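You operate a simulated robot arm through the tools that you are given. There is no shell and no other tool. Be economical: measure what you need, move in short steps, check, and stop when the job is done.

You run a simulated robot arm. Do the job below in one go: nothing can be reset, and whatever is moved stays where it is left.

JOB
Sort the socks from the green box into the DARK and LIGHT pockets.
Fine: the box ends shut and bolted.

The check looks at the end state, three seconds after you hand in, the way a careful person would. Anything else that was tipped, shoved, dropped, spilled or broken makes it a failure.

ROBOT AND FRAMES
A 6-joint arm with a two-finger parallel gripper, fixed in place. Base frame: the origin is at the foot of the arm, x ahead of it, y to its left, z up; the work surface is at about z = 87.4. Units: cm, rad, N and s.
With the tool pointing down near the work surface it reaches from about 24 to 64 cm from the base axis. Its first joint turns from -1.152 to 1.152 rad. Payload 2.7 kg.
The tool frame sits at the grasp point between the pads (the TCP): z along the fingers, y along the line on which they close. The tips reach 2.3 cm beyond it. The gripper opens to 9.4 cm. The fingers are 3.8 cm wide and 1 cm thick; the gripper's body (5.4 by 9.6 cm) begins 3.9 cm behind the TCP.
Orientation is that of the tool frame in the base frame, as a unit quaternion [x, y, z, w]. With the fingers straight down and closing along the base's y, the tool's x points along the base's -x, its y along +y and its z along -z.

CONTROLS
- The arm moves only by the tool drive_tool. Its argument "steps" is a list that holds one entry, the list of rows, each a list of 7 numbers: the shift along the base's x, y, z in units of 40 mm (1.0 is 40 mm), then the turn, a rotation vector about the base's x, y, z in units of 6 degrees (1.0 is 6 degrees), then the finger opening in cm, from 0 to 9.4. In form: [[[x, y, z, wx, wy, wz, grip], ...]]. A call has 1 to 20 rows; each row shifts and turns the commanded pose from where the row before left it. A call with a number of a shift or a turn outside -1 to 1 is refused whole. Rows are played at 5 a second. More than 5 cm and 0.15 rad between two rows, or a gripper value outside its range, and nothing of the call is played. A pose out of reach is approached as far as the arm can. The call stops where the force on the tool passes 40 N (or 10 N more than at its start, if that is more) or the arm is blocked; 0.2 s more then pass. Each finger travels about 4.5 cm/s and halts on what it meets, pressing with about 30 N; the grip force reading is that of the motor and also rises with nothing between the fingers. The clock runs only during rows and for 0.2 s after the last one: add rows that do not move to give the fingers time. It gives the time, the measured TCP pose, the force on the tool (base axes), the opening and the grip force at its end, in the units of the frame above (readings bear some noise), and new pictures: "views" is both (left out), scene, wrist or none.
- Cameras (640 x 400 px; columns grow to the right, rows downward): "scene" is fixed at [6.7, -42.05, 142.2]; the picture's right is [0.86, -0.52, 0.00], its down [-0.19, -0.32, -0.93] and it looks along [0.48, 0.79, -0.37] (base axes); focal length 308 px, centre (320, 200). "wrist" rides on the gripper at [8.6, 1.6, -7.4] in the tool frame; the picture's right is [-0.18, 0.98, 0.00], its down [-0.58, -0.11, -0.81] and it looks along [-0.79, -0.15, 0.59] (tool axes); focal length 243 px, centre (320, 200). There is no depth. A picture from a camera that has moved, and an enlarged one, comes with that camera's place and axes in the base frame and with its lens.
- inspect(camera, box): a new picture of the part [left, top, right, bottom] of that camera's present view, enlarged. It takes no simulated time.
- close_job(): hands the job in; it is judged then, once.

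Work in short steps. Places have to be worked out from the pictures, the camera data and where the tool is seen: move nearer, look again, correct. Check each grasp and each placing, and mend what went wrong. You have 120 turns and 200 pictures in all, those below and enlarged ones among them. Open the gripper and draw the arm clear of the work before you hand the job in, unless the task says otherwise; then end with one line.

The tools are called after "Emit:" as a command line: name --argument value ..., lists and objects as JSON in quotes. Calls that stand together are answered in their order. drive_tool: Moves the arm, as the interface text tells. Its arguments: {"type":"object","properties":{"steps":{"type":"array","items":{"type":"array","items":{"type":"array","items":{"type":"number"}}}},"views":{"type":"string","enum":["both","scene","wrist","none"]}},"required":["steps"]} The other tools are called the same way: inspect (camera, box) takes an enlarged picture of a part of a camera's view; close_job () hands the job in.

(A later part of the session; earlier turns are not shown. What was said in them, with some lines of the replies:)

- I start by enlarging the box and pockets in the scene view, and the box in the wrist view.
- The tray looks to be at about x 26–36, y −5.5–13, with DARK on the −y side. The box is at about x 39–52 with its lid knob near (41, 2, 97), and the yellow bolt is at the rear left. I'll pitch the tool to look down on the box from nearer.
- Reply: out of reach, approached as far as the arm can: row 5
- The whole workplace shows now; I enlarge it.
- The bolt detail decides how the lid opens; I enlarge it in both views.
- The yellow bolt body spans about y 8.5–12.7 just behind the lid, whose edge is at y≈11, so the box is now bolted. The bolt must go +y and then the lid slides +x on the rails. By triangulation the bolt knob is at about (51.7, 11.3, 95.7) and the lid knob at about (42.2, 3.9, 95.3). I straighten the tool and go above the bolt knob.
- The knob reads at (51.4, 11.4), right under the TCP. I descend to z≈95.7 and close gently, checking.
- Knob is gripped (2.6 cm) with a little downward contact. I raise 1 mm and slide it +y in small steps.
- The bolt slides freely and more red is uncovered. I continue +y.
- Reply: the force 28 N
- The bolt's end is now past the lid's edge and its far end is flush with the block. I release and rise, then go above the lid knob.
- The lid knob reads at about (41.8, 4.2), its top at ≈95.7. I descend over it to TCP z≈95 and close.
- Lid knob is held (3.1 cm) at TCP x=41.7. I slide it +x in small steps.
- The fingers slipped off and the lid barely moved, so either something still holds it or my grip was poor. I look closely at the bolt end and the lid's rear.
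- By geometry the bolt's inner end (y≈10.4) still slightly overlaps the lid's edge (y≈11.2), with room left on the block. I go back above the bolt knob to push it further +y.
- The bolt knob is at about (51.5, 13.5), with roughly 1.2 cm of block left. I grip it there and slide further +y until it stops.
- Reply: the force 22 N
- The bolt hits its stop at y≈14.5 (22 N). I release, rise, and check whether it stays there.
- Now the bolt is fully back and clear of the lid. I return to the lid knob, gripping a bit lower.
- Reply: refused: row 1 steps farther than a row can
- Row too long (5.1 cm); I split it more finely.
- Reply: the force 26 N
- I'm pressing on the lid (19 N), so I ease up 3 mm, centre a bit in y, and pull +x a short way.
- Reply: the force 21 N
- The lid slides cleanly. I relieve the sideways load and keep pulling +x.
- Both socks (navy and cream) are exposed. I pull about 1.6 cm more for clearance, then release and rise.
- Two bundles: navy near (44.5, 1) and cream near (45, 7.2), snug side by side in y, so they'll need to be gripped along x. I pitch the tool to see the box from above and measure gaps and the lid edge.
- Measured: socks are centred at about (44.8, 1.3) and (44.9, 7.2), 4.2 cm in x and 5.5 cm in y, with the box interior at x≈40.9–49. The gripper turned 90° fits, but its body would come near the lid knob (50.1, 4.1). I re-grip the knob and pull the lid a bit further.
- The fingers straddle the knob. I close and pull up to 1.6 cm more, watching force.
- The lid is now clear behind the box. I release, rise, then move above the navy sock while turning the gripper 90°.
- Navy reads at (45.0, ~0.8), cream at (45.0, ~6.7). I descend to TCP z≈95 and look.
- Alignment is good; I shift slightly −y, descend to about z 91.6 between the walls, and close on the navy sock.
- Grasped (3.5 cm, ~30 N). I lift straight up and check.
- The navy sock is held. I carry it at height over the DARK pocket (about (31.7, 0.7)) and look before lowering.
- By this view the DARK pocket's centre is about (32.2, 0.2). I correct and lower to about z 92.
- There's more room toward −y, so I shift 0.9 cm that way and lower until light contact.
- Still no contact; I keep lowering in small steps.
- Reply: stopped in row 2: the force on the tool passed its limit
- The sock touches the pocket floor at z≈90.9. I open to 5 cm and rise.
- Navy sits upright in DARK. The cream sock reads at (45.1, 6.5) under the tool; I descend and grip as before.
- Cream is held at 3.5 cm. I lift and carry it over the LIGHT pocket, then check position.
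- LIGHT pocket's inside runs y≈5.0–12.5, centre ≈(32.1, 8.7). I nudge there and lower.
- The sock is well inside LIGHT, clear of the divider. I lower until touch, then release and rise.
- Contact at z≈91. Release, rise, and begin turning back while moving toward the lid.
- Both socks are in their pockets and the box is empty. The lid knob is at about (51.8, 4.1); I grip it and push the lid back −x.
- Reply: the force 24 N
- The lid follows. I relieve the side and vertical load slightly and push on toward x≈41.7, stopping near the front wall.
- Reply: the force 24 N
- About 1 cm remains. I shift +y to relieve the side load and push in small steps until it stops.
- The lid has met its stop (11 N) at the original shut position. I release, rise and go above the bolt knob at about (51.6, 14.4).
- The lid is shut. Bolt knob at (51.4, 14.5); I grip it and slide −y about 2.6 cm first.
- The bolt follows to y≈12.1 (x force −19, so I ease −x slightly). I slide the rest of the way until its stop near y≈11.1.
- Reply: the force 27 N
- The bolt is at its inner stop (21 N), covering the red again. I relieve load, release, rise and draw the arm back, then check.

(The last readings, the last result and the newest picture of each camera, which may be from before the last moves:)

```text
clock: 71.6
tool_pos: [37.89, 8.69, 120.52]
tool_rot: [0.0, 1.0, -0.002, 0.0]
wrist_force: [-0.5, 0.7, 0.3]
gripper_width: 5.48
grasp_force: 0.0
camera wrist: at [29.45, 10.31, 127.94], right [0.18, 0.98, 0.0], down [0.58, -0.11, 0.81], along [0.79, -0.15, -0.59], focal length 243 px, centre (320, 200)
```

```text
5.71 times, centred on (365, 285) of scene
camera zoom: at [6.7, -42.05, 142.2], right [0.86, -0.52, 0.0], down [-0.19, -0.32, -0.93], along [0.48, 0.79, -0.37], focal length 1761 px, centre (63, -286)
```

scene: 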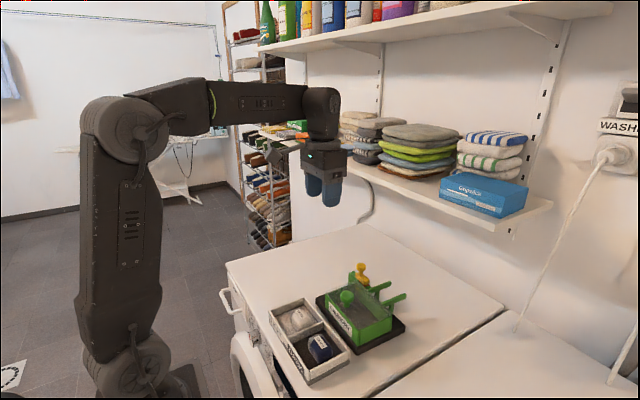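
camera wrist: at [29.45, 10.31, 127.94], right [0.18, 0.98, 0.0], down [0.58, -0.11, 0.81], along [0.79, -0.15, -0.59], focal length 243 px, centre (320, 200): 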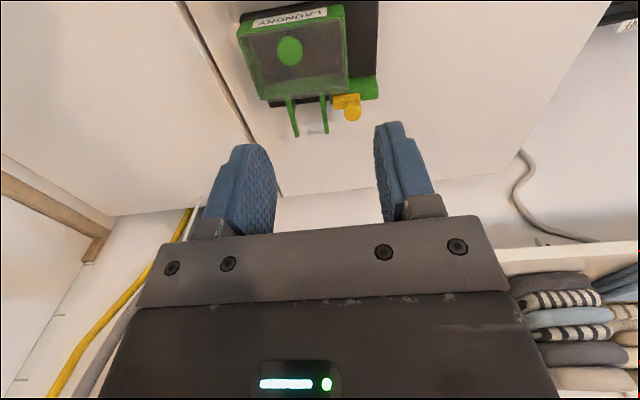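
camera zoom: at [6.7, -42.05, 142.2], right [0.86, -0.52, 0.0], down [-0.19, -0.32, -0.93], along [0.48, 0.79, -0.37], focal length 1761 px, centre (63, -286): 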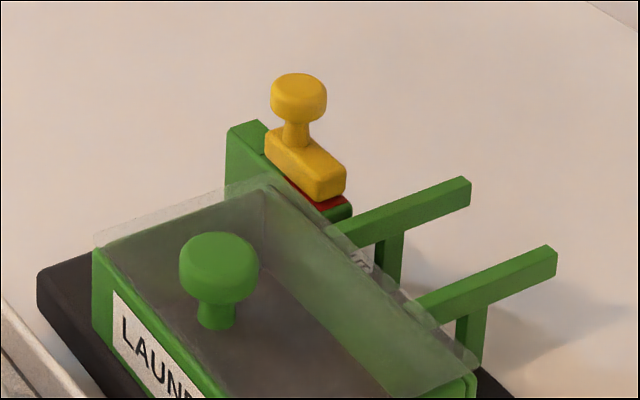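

Everything matches the start state, with socks sorted. One last look at a small label behind the box before handing in.

Emit:
inspect --camera "scene" --box '[360, 280, 400, 305]'

Emit:
inspect --camera "wrist" --box '[230, 0, 390, 140]'

```text
16.00 times, centred on (380, 292) of scene
camera zoom: at [6.7, -42.05, 142.2], right [0.86, -0.52, 0.0], down [-0.19, -0.32, -0.93], along [0.48, 0.79, -0.37], focal length 4930 px, centre (-640, -1280)
```

zoom: 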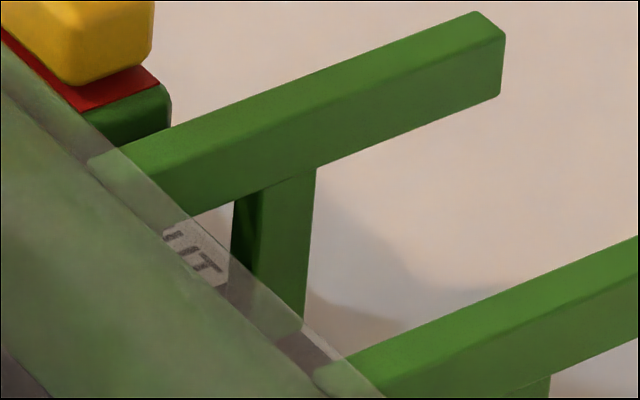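

```text
2.86 times, centred on (310, 70) of wrist
camera zoom: at [29.45, 10.31, 127.94], right [0.18, 0.98, 0.0], down [0.58, -0.11, 0.81], along [0.79, -0.15, -0.59], focal length 693 px, centre (349, 571)
```

zoom: 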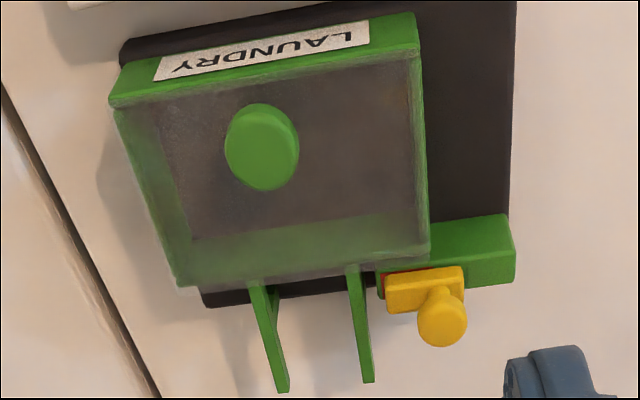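

The small label partly reads "…UT" (probably SHUT), and it was there at the start too. The box is shut and bolted, the socks are sorted and the arm is clear, so I hand in.

Emit:
close_job

```text
The job is handed in.
```

The navy socks are in the DARK pocket, the cream socks are in the LIGHT pocket, and the empty green box is shut and bolted with the arm clear.
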